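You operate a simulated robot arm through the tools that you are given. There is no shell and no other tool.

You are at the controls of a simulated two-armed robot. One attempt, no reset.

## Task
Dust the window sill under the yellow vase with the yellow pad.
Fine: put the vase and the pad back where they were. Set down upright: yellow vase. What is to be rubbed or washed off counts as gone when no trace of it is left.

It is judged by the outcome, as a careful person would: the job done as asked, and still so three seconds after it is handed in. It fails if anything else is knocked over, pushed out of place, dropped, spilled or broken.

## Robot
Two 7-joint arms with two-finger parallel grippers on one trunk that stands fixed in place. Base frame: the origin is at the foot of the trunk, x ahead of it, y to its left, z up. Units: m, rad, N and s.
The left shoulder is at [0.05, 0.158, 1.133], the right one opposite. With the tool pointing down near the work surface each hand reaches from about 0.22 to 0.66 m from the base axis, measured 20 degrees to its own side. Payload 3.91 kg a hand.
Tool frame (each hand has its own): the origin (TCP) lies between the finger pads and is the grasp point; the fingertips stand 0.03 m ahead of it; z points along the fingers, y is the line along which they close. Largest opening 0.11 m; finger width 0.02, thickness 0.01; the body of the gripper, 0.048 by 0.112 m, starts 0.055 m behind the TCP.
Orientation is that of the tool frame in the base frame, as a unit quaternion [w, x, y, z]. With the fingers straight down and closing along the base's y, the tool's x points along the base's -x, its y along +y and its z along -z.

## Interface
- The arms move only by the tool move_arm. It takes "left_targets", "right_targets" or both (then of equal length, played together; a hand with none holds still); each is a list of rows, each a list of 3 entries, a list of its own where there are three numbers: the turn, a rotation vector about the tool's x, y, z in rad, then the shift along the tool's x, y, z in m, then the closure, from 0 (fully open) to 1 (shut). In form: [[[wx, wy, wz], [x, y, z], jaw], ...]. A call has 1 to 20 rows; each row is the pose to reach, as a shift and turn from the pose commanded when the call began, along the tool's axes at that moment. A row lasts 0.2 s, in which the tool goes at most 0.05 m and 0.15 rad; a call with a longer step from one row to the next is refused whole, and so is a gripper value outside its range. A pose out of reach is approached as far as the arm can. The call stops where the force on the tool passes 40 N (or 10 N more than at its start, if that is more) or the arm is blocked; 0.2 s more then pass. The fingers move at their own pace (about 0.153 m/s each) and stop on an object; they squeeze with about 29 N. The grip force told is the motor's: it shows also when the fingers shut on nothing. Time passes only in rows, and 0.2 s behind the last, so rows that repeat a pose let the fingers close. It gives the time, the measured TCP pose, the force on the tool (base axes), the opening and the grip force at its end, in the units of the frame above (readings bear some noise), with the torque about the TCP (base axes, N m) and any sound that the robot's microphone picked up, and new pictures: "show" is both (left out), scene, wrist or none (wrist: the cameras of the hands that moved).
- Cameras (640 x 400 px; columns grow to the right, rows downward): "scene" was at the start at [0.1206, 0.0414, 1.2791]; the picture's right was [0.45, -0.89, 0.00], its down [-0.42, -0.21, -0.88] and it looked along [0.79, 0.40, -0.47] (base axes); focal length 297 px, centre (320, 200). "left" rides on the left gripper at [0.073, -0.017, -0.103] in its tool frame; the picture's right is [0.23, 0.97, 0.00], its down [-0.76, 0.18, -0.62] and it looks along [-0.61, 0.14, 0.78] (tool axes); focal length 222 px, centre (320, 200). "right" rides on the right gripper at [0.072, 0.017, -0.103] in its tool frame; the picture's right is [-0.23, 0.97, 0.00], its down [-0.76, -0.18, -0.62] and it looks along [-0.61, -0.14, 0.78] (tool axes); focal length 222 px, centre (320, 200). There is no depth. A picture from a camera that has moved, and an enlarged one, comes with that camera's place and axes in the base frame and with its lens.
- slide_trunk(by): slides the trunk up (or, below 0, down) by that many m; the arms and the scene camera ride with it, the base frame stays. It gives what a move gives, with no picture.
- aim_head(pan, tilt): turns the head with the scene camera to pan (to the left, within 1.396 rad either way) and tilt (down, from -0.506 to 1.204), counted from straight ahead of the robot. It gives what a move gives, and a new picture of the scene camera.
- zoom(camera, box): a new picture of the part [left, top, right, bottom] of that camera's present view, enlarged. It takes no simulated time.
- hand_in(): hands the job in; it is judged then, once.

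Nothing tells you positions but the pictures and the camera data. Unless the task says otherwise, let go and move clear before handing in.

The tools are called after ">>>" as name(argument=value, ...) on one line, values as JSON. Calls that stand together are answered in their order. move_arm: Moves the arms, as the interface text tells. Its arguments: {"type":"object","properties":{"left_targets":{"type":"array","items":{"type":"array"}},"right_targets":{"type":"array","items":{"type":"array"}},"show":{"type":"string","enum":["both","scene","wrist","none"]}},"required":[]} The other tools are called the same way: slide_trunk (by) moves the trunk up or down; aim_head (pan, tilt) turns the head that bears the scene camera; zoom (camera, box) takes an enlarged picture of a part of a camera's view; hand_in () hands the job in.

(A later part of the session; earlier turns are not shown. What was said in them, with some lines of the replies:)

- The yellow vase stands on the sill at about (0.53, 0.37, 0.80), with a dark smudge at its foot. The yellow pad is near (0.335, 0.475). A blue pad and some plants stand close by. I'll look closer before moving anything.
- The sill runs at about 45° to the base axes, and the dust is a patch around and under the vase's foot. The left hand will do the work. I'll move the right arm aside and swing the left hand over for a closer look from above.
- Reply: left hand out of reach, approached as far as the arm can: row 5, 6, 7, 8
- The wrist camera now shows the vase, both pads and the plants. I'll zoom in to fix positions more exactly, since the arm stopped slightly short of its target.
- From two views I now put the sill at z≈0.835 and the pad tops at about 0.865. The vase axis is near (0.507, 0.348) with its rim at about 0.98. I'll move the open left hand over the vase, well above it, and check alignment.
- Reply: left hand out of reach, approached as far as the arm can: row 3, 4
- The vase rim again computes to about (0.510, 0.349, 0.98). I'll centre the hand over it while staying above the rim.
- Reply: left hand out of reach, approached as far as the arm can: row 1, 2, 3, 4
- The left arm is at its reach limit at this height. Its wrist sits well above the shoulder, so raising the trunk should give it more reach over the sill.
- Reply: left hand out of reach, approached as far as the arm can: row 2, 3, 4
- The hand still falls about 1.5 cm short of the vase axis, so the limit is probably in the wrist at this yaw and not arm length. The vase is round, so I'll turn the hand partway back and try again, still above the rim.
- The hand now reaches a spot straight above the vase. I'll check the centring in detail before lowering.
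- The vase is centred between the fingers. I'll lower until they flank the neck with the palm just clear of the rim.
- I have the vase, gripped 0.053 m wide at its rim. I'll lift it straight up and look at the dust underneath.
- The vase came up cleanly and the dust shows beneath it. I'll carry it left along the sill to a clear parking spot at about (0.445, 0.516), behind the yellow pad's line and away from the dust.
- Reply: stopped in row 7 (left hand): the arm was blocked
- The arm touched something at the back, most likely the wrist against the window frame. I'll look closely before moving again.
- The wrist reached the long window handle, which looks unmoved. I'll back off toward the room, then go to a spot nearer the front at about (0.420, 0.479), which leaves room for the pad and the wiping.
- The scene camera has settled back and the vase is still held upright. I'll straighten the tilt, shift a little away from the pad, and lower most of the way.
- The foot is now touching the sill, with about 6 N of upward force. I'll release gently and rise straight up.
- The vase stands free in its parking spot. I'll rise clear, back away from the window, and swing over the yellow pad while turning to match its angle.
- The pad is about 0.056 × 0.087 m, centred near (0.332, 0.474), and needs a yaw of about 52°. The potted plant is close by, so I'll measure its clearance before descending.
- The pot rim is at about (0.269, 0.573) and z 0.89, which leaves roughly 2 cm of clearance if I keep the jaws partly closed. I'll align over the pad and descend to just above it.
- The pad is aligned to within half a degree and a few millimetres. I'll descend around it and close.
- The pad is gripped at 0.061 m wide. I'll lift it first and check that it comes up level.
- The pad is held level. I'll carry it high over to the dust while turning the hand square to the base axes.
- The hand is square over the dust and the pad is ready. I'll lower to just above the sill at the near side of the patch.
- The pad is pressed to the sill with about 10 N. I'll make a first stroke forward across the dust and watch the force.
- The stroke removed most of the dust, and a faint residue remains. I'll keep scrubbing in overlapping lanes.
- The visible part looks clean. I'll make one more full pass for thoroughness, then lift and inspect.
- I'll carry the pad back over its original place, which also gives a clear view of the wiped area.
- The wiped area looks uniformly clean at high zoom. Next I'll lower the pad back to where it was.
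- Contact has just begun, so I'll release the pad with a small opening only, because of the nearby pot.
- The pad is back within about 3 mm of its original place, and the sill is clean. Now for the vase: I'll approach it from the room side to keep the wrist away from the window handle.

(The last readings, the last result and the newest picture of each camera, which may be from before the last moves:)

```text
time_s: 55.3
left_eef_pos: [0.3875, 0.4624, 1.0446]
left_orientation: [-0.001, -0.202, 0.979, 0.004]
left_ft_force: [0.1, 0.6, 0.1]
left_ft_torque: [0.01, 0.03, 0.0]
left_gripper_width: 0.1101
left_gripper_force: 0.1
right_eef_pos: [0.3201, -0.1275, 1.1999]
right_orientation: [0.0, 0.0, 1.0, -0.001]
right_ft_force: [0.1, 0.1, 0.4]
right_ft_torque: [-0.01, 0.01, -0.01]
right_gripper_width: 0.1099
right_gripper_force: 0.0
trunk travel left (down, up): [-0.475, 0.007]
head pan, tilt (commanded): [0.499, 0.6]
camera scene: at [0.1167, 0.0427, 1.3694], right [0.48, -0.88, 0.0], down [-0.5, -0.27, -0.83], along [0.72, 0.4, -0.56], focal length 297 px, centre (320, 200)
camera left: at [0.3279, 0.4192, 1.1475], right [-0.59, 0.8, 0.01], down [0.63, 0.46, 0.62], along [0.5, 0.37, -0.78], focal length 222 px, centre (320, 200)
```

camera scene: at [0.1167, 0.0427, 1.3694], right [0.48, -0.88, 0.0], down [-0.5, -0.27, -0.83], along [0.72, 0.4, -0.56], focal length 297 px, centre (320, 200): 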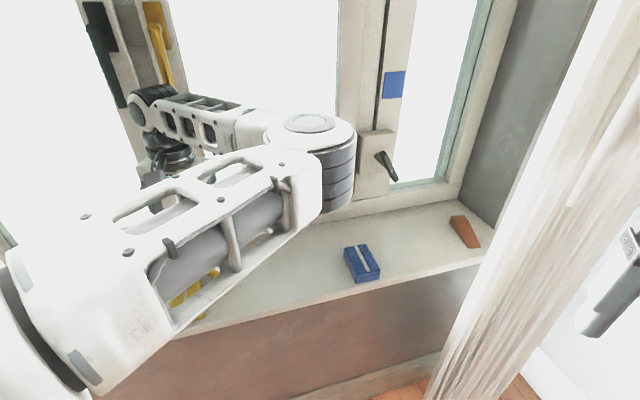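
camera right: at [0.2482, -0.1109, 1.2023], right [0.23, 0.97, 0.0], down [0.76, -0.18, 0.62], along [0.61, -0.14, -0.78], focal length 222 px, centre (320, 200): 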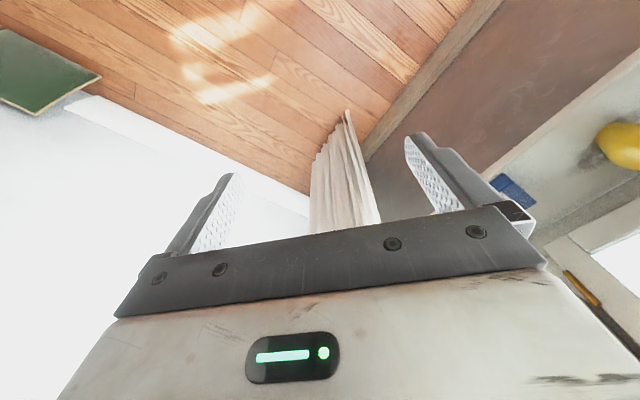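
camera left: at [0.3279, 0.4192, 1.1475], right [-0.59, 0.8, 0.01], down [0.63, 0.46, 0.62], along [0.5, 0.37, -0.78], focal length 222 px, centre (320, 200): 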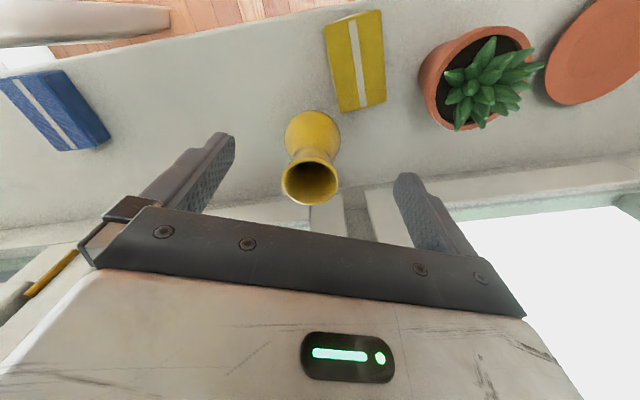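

>>> move_arm(left_targets=[[[0, 0, 0], [0, 0.0005, 0.03], 0], [[0, 0, 0], [-0.01, 0.001, 0.06], 0], [[0, 0, 0], [-0.026, 0.001, 0.075], 0], [[0, 0, 0], [-0.042, 0.001, 0.087], 0], [[0, 0, 0], [-0.042, 0.001, 0.0985], 0], [[0, 0, 0], [-0.042, 0.001, 0.0985], 0]], show="wrist")

>>> zoom(camera="left", box=[200, 80, 440, 250])

```text
time_s: 56.7
left_eef_pos: [0.4283, 0.4813, 0.9445]
left_orientation: [-0.001, -0.203, 0.979, 0.003]
left_ft_force: [-0.6, -0.1, -0.2]
left_ft_torque: [-0.02, -0.01, 0.03]
left_gripper_width: 0.1102
left_gripper_force: 0.0
right_eef_pos: [0.3202, -0.1269, 1.2]
right_orientation: [0.0, 0.0, 1.0, 0.001]
right_ft_force: [-0.4, -0.1, 0.5]
right_ft_torque: [-0.02, -0.01, -0.01]
right_gripper_width: 0.1098
right_gripper_force: 0.1
trunk travel left (down, up): [-0.475, 0.007]
head pan, tilt (commanded): [0.499, 0.6]
camera left: at [0.3686, 0.4366, 1.0475], right [-0.6, 0.8, 0.01], down [0.63, 0.46, 0.62], along [0.5, 0.38, -0.78], focal length 222 px, centre (320, 200)
```

left: 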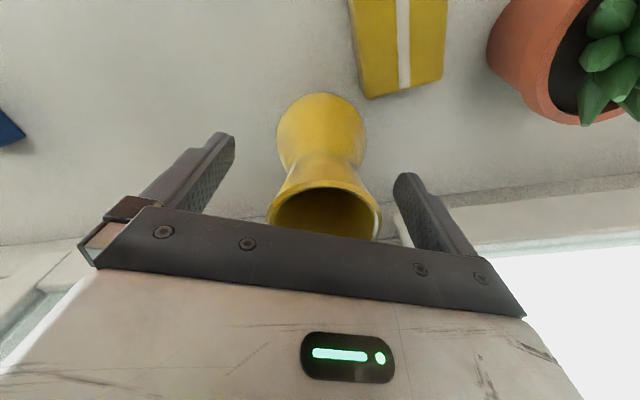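

```text
2.35 times, centred on (320, 165) of left
camera zoom: at [0.3686, 0.4366, 1.0475], right [-0.6, 0.8, 0.01], down [0.63, 0.46, 0.62], along [0.5, 0.38, -0.78], focal length 523 px, centre (320, 282)
```

zoom: 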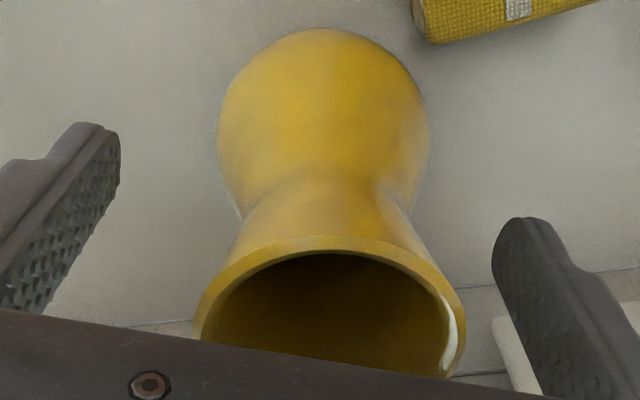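

>>> move_arm(left_targets=[[[0, 0, 0], [0.003, 0.002, 0], 0], [[0, 0, 0], [0.003, 0.002, 0], 0.3], [[0, 0, 0], [0.003, 0.002, 0], 0.42], [[0, 0, 0], [0.003, 0.002, 0], 0.5], [[0, 0, 0], [0.003, 0.002, 0], 1.0], [[0, 0, 0], [0.003, 0.002, 0], 1.0]], show="wrist")

```text
time_s: 58.1
left_eef_pos: [0.424, 0.4801, 0.9447]
left_orientation: [-0.001, -0.202, 0.979, 0.004]
left_ft_force: [-1.0, 0.7, 0.6]
left_ft_torque: [-0.02, -0.02, -0.02]
left_gripper_width: 0.053
left_gripper_force: 29.5
right_eef_pos: [0.3203, -0.1262, 1.1996]
right_orientation: [0.0, 0.0, 1.0, 0.0]
right_ft_force: [-0.7, 0.5, 0.2]
right_ft_torque: [-0.01, -0.01, -0.03]
right_gripper_width: 0.1102
right_gripper_force: 0.1
trunk travel left (down, up): [-0.475, 0.007]
head pan, tilt (commanded): [0.499, 0.6]
camera left: at [0.3642, 0.4363, 1.0475], right [-0.6, 0.8, 0.01], down [0.63, 0.46, 0.62], along [0.5, 0.38, -0.78], focal length 222 px, centre (320, 200)
```

left: 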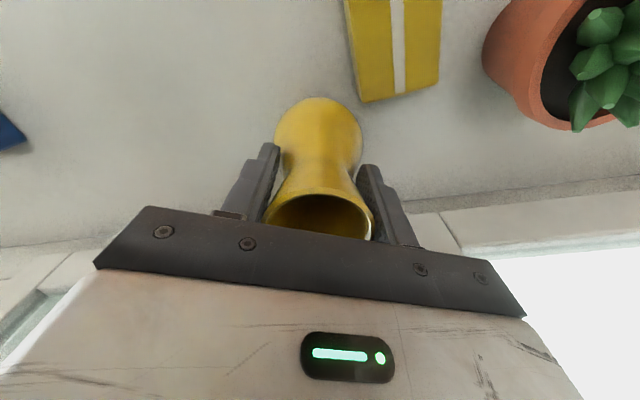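

The vase is gripped again. I'll lift it a little and carry it back to its original spot.

>>> move_arm(left_targets=[[[0, 0, 0], [0, 0, -0.015], 1.0], [[0, 0, 0], [0, 0, -0.045], 1.0], [[0, 0, 0], [-0.005, -0.03, -0.045], 1.0], [[0, 0, 0], [-0.01, -0.06, -0.045], 1.0], [[0, 0, 0], [-0.016, -0.09, -0.045], 1.0], [[0, 0, 0], [-0.021, -0.122, -0.045], 1.0], [[0, 0, 0], [-0.0268, -0.1549, -0.045], 1.0], [[0, 0, 0], [-0.0268, -0.1549, -0.045], 1.0]], show="both")

```text
time_s: 59.9
left_eef_pos: [0.5102, 0.3497, 0.9881]
left_orientation: [-0.002, -0.203, 0.979, 0.004]
left_ft_force: [0.1, 0.0, -3.0]
left_ft_torque: [0.01, -0.01, 0.02]
left_gripper_width: 0.0531
left_gripper_force: 29.2
right_eef_pos: [0.3215, -0.128, 1.1994]
right_orientation: [0.0, -0.001, 1.0, 0.0]
right_ft_force: [-0.1, 0.0, 0.0]
right_ft_torque: [0.0, -0.01, -0.01]
right_gripper_width: 0.1098
right_gripper_force: 0.0
trunk travel left (down, up): [-0.475, 0.007]
head pan, tilt (commanded): [0.499, 0.6]
camera scene: at [0.117, 0.0431, 1.3693], right [0.48, -0.88, 0.0], down [-0.5, -0.27, -0.82], along [0.72, 0.4, -0.57], focal length 297 px, centre (320, 200)
camera left: at [0.4502, 0.3061, 1.0911], right [-0.6, 0.8, 0.01], down [0.63, 0.46, 0.62], along [0.5, 0.38, -0.78], focal length 222 px, centre (320, 200)
```

scene: 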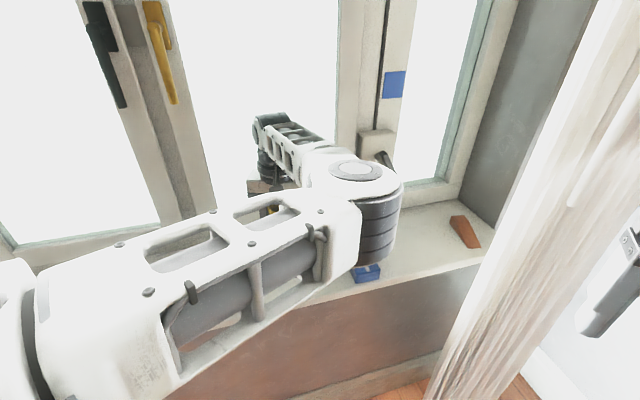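
left: 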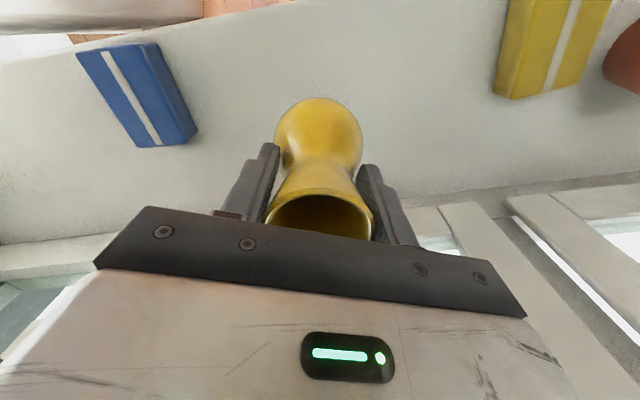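

>>> move_arm(left_targets=[[[0, 0, 0], [0, -0.001, 0.015], 1.0], [[0, 0, 0], [0, -0.001, 0.03], 1.0], [[0, 0, 0], [0, -0.001, 0.039], 1.0], [[0, 0, 0], [0, -0.001, 0.041], 1.0], [[0, 0, 0], [0, -0.001, 0.041], 1.0]], show="none")

```text
time_s: 61.1
left_eef_pos: [0.5093, 0.3479, 0.9479]
left_orientation: [-0.002, -0.202, 0.979, 0.004]
left_ft_force: [-0.7, -0.2, -2.5]
left_ft_torque: [-0.01, 0.03, -0.02]
left_gripper_width: 0.053
left_gripper_force: 28.9
right_eef_pos: [0.3213, -0.1273, 1.199]
right_orientation: [0.0, 0.0, 1.0, 0.0]
right_ft_force: [-0.4, 0.7, 0.1]
right_ft_torque: [0.02, 0.02, 0.04]
right_gripper_width: 0.1099
right_gripper_force: 0.2
trunk travel left (down, up): [-0.475, 0.007]
head pan, tilt (commanded): [0.499, 0.6]
```

>>> move_arm(left_targets=[[[0, 0, 0], [0, 0, 0.0012], 1.0], [[0, 0, 0], [0, 0, 0.0022], 1.0], [[0, 0, 0], [0, 0, 0.0022], 1.0]], show="none")

```text
time_s: 61.9
left_eef_pos: [0.51, 0.349, 0.9458]
left_orientation: [-0.001, -0.203, 0.979, 0.003]
left_ft_force: [-0.3, 0.7, -3.6]
left_ft_torque: [0.0, 0.02, 0.0]
left_gripper_width: 0.053
left_gripper_force: 28.6
right_eef_pos: [0.3213, -0.1275, 1.1985]
right_orientation: [-0.001, 0.001, 1.0, 0.0]
right_ft_force: [0.8, -0.5, -0.5]
right_ft_torque: [0.02, -0.01, -0.02]
right_gripper_width: 0.11
right_gripper_force: 0.1
trunk travel left (down, up): [-0.475, 0.007]
head pan, tilt (commanded): [0.499, 0.6]
```

>>> move_arm(left_targets=[[[0, 0, 0], [0, 0, 0.0008], 1.0], [[0, 0, 0], [0, 0, 0.0008], 1.0]], show="none")

```text
time_s: 62.5
left_eef_pos: [0.5093, 0.3489, 0.9445]
left_orientation: [-0.002, -0.203, 0.979, 0.003]
left_ft_force: [-0.7, -1.0, -2.7]
left_ft_torque: [0.0, -0.01, 0.0]
left_gripper_width: 0.0531
left_gripper_force: 29.2
right_eef_pos: [0.3206, -0.1266, 1.1999]
right_orientation: [0.0, 0.0, 1.0, 0.0]
right_ft_force: [0.5, -0.2, 0.6]
right_ft_torque: [-0.03, 0.01, 0.01]
right_gripper_width: 0.1102
right_gripper_force: 0.0
trunk travel left (down, up): [-0.475, 0.007]
head pan, tilt (commanded): [0.499, 0.6]
```

>>> move_arm(left_targets=[[[0, 0, 0], [0, 0, 0.0008], 1.0], [[0, 0, 0], [0, 0, 0.0008], 1.0]], show="none")

```text
time_s: 63.1
left_eef_pos: [0.5088, 0.3499, 0.945]
left_orientation: [-0.002, -0.202, 0.979, 0.002]
left_ft_force: [-0.5, -0.7, -2.9]
left_ft_torque: [-0.05, -0.01, -0.02]
left_gripper_width: 0.053
left_gripper_force: 29.2
right_eef_pos: [0.3208, -0.1281, 1.1985]
right_orientation: [0.0, 0.0, 1.0, 0.0]
right_ft_force: [-0.1, -0.1, -0.4]
right_ft_torque: [-0.01, -0.01, -0.01]
right_gripper_width: 0.1097
right_gripper_force: 0.0
trunk travel left (down, up): [-0.475, 0.007]
head pan, tilt (commanded): [0.499, 0.6]
```

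>>> move_arm(left_targets=[[[0, 0, 0], [0, 0, 0.0008], 1.0], [[0, 0, 0], [0, 0, 0.0008], 1.0]], show="wrist")

```text
time_s: 63.7
left_eef_pos: [0.5096, 0.3489, 0.9442]
left_orientation: [-0.001, -0.203, 0.979, 0.004]
left_ft_force: [0.5, -0.6, 2.7]
left_ft_torque: [-0.12, 0.02, -0.02]
left_gripper_width: 0.0533
left_gripper_force: 29.0
right_eef_pos: [0.3209, -0.128, 1.1996]
right_orientation: [0.0, 0.0, 1.0, 0.0]
right_ft_force: [-0.5, 0.1, -0.9]
right_ft_torque: [-0.01, 0.01, 0.01]
right_gripper_width: 0.1101
right_gripper_force: 0.1
trunk travel left (down, up): [-0.475, 0.007]
head pan, tilt (commanded): [0.499, 0.6]
camera left: at [0.4499, 0.3048, 1.0475], right [-0.6, 0.8, 0.01], down [0.63, 0.46, 0.62], along [0.5, 0.38, -0.78], focal length 222 px, centre (320, 200)
```

left: 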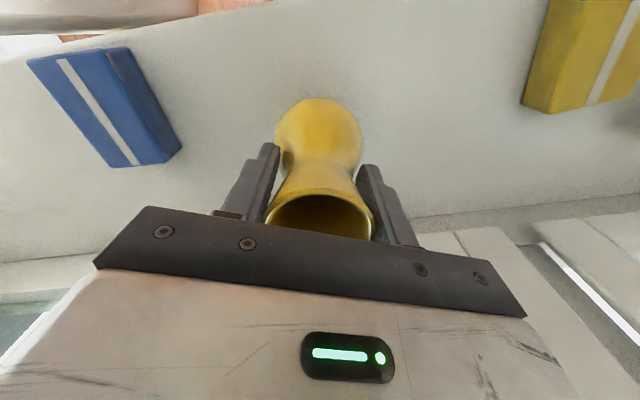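

The foot is on the sill again. I'll release gently, check, then rise.

>>> move_arm(left_targets=[[[0, 0, 0], [0, 0, 0.0003], 0.5], [[0, 0, 0], [0, 0, 0.0003], 0.42], [[0, 0, 0], [0, 0, 0.0003], 0.25], [[0, 0, 0], [0, 0, 0.0003], 0.0], [[0, 0, 0], [0, 0, 0.0003], 0.0]], show="wrist")

```text
time_s: 64.9
left_eef_pos: [0.5094, 0.3485, 0.945]
left_orientation: [0.0, -0.203, 0.979, 0.004]
left_ft_force: [0.5, 0.2, -0.1]
left_ft_torque: [0.03, -0.07, 0.01]
left_gripper_width: 0.1103
left_gripper_force: 0.0
right_eef_pos: [0.3216, -0.1265, 1.1997]
right_orientation: [0.0, 0.001, 1.0, 0.0]
right_ft_force: [-0.3, 0.1, -0.1]
right_ft_torque: [0.02, 0.0, -0.04]
right_gripper_width: 0.1098
right_gripper_force: 0.1
trunk travel left (down, up): [-0.475, 0.007]
head pan, tilt (commanded): [0.499, 0.6]
camera left: at [0.4501, 0.3045, 1.0473], right [-0.6, 0.8, 0.01], down [0.63, 0.46, 0.62], along [0.5, 0.38, -0.78], focal length 222 px, centre (320, 200)
```

left: 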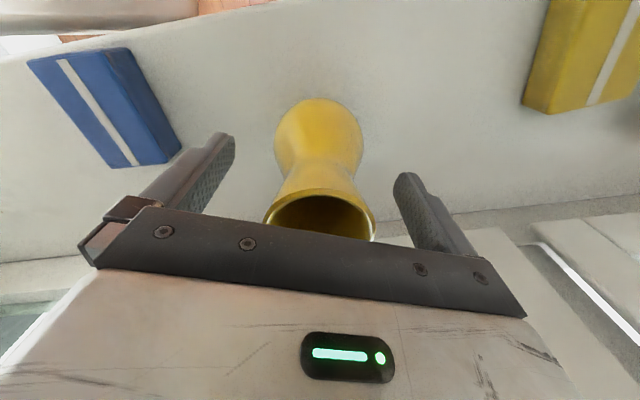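

>>> move_arm(left_targets=[[[0, 0, 0], [0, 0, -0.025], 0], [[0, 0, 0], [0, 0, -0.055], 0], [[0, 0, 0], [0, 0, -0.09], 0], [[0, 0, 0], [0, 0, -0.115], 0], [[0, 0, 0], [0.02, 0, -0.13], 0], [[0, 0, 0], [0.05, 0.01, -0.14], 0], [[0, 0, 0.08], [0.08, 0.03, -0.15], 0], [[0, 0, 0.16], [0.105, 0.055, -0.16], 0], [[0, 0, 0.24], [0.13, 0.08, -0.17], 0], [[0, 0, 0.32], [0.15, 0.105, -0.17], 0], [[0, 0, 0.41], [0.165, 0.13, -0.17], 0], [[0, 0, 0.41], [0.165, 0.15, -0.17], 0], [[0, 0, 0.41], [0.165, 0.17, -0.17], 0], [[0, 0, 0.41], [0.165, 0.17, -0.17], 0]], show="both")

```text
time_s: 67.9
left_eef_pos: [0.2911, 0.436, 1.112]
left_orientation: [-0.002, 0.001, 1.0, 0.002]
left_ft_force: [0.6, 0.0, 0.1]
left_ft_torque: [0.0, -0.03, -0.02]
left_gripper_width: 0.1096
left_gripper_force: 0.1
left hand out of reach, approached as far as the arm can: row 6, 7, 8, 9
right_eef_pos: [0.3209, -0.1278, 1.1997]
right_orientation: [0.0, 0.0, 1.0, 0.0]
right_ft_force: [-0.4, 0.3, 0.5]
right_ft_torque: [-0.05, -0.01, -0.01]
right_gripper_width: 0.1101
right_gripper_force: 0.0
trunk travel left (down, up): [-0.475, 0.007]
head pan, tilt (commanded): [0.499, 0.6]
camera scene: at [0.1168, 0.0426, 1.3694], right [0.48, -0.88, 0.0], down [-0.5, -0.27, -0.83], along [0.72, 0.4, -0.56], focal length 297 px, centre (320, 200)
camera left: at [0.22, 0.4195, 1.2155], right [-0.23, 0.97, 0.01], down [0.76, 0.17, 0.62], along [0.6, 0.14, -0.78], focal length 222 px, centre (320, 200)
```

scene: 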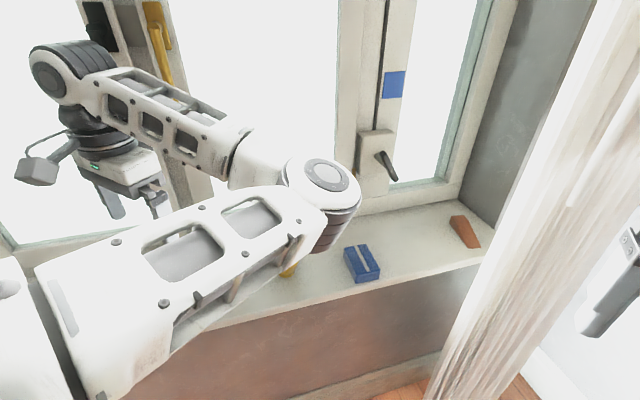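
left: 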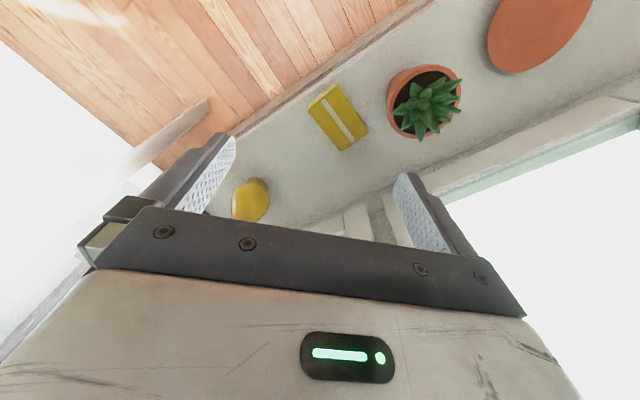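

Both arms are clear. I'll inspect the final state of the sill, the vase and the surroundings.

>>> zoom(camera="right", box=[380, 60, 640, 260])

>>> zoom(camera="left", box=[200, 0, 640, 275])

>>> aim_head(pan=0.466, tilt=0.492)

```text
2.00 times, centred on (510, 160) of right
camera zoom: at [0.2476, -0.1107, 1.3027], right [0.23, 0.97, 0.0], down [0.76, -0.18, 0.62], along [0.61, -0.14, -0.78], focal length 444 px, centre (-60, 280)
```

zoom: 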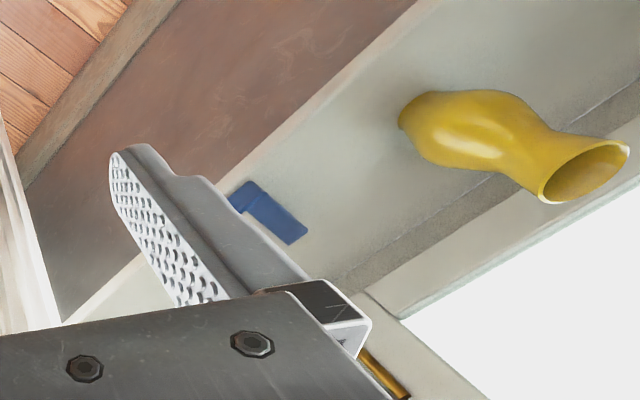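

```text
1.45 times, centred on (420, 138) of left
camera zoom: at [0.22, 0.4195, 1.2155], right [-0.23, 0.97, 0.01], down [0.76, 0.17, 0.62], along [0.6, 0.14, -0.78], focal length 323 px, centre (174, 291)
```

zoom: 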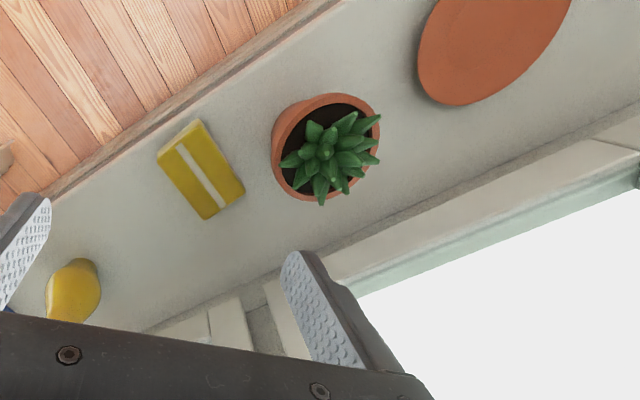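

```text
time_s: 68.6
left_eef_pos: [0.2926, 0.4368, 1.1128]
left_orientation: [-0.001, 0.001, 1.0, 0.002]
left_ft_force: [0.1, -0.5, -0.9]
left_ft_torque: [-0.01, -0.02, 0.02]
left_gripper_width: 0.1098
left_gripper_force: 0.0
right_eef_pos: [0.3205, -0.1282, 1.1979]
right_orientation: [0.001, 0.001, 1.0, -0.001]
right_ft_force: [-0.2, -0.1, -0.2]
right_ft_torque: [0.02, 0.0, 0.01]
right_gripper_width: 0.1101
right_gripper_force: 0.1
trunk travel left (down, up): [-0.475, 0.007]
head pan, tilt (commanded): [0.466, 0.492]
camera scene: at [0.1206, 0.0414, 1.3791], right [0.45, -0.89, 0.0], down [-0.42, -0.21, -0.88], along [0.79, 0.4, -0.47], focal length 297 px, centre (320, 200)
```

scene: 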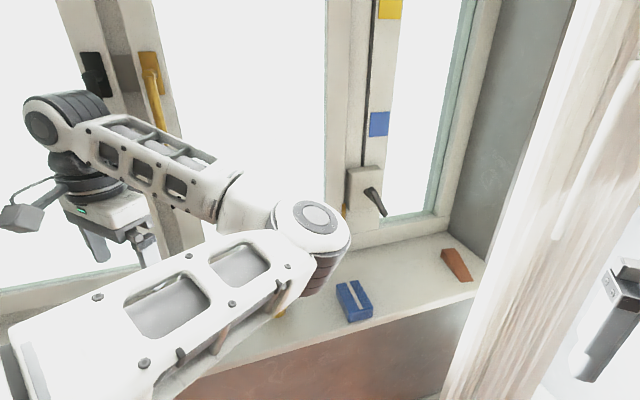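

>>> zoom(camera="right", box=[500, 60, 640, 150])

>>> zoom(camera="scene", box=[230, 240, 400, 350])

```text
4.44 times, centred on (570, 105) of right
camera zoom: at [0.2476, -0.1106, 1.3027], right [0.23, 0.97, 0.0], down [0.76, -0.18, 0.62], along [0.61, -0.14, -0.78], focal length 987 px, centre (-791, 622)
```

zoom: 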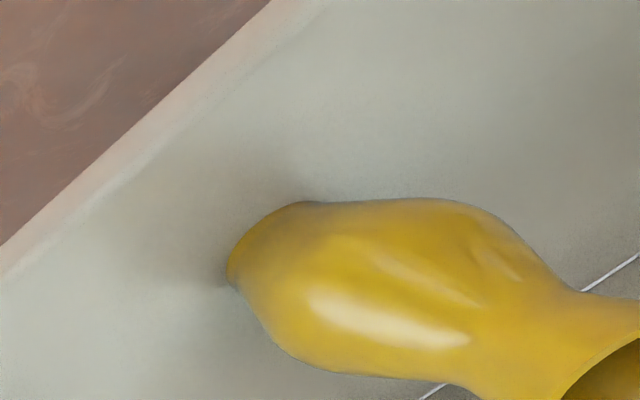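

```text
3.64 times, centred on (315, 295) of scene
camera zoom: at [0.1206, 0.0414, 1.3791], right [0.45, -0.89, 0.0], down [-0.42, -0.21, -0.88], along [0.79, 0.4, -0.47], focal length 1081 px, centre (338, -146)
```

zoom: 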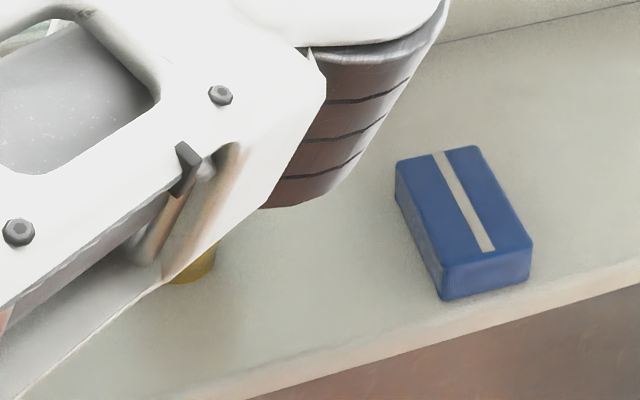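

The vase stands upright on its original spot, about (0.51, 0.349), and the sill around and under it shows no dust. The yellow pad is back in place within about 3 mm. The blue pad, the plants and the window handles look undisturbed, and both hands are empty and clear, so I'm handing in.

>>> hand_in()

```text
The job is handed in.
```

I dusted the sill under the yellow vase with the yellow pad and handed the job in. In zoomed views, no trace of dust was left.

- **Vase:** it stands upright on its original spot, by my readings within a millimetre or so.
- **Pad:** it is back in its place, about 3 mm off where it started.
- **Contact with the window:** while I was moving the vase aside, the left arm bumped something by the window, most likely the yellow handle, and stopped. I backed off straight away. The handle looks unmoved in the later pictures, and the vase stayed in the grip.
- **Everything else:** I saw no change in the blue pad or the plants. Both hands are empty and clear of the sill. I raised the trunk 0.1 m for reach and left it there.
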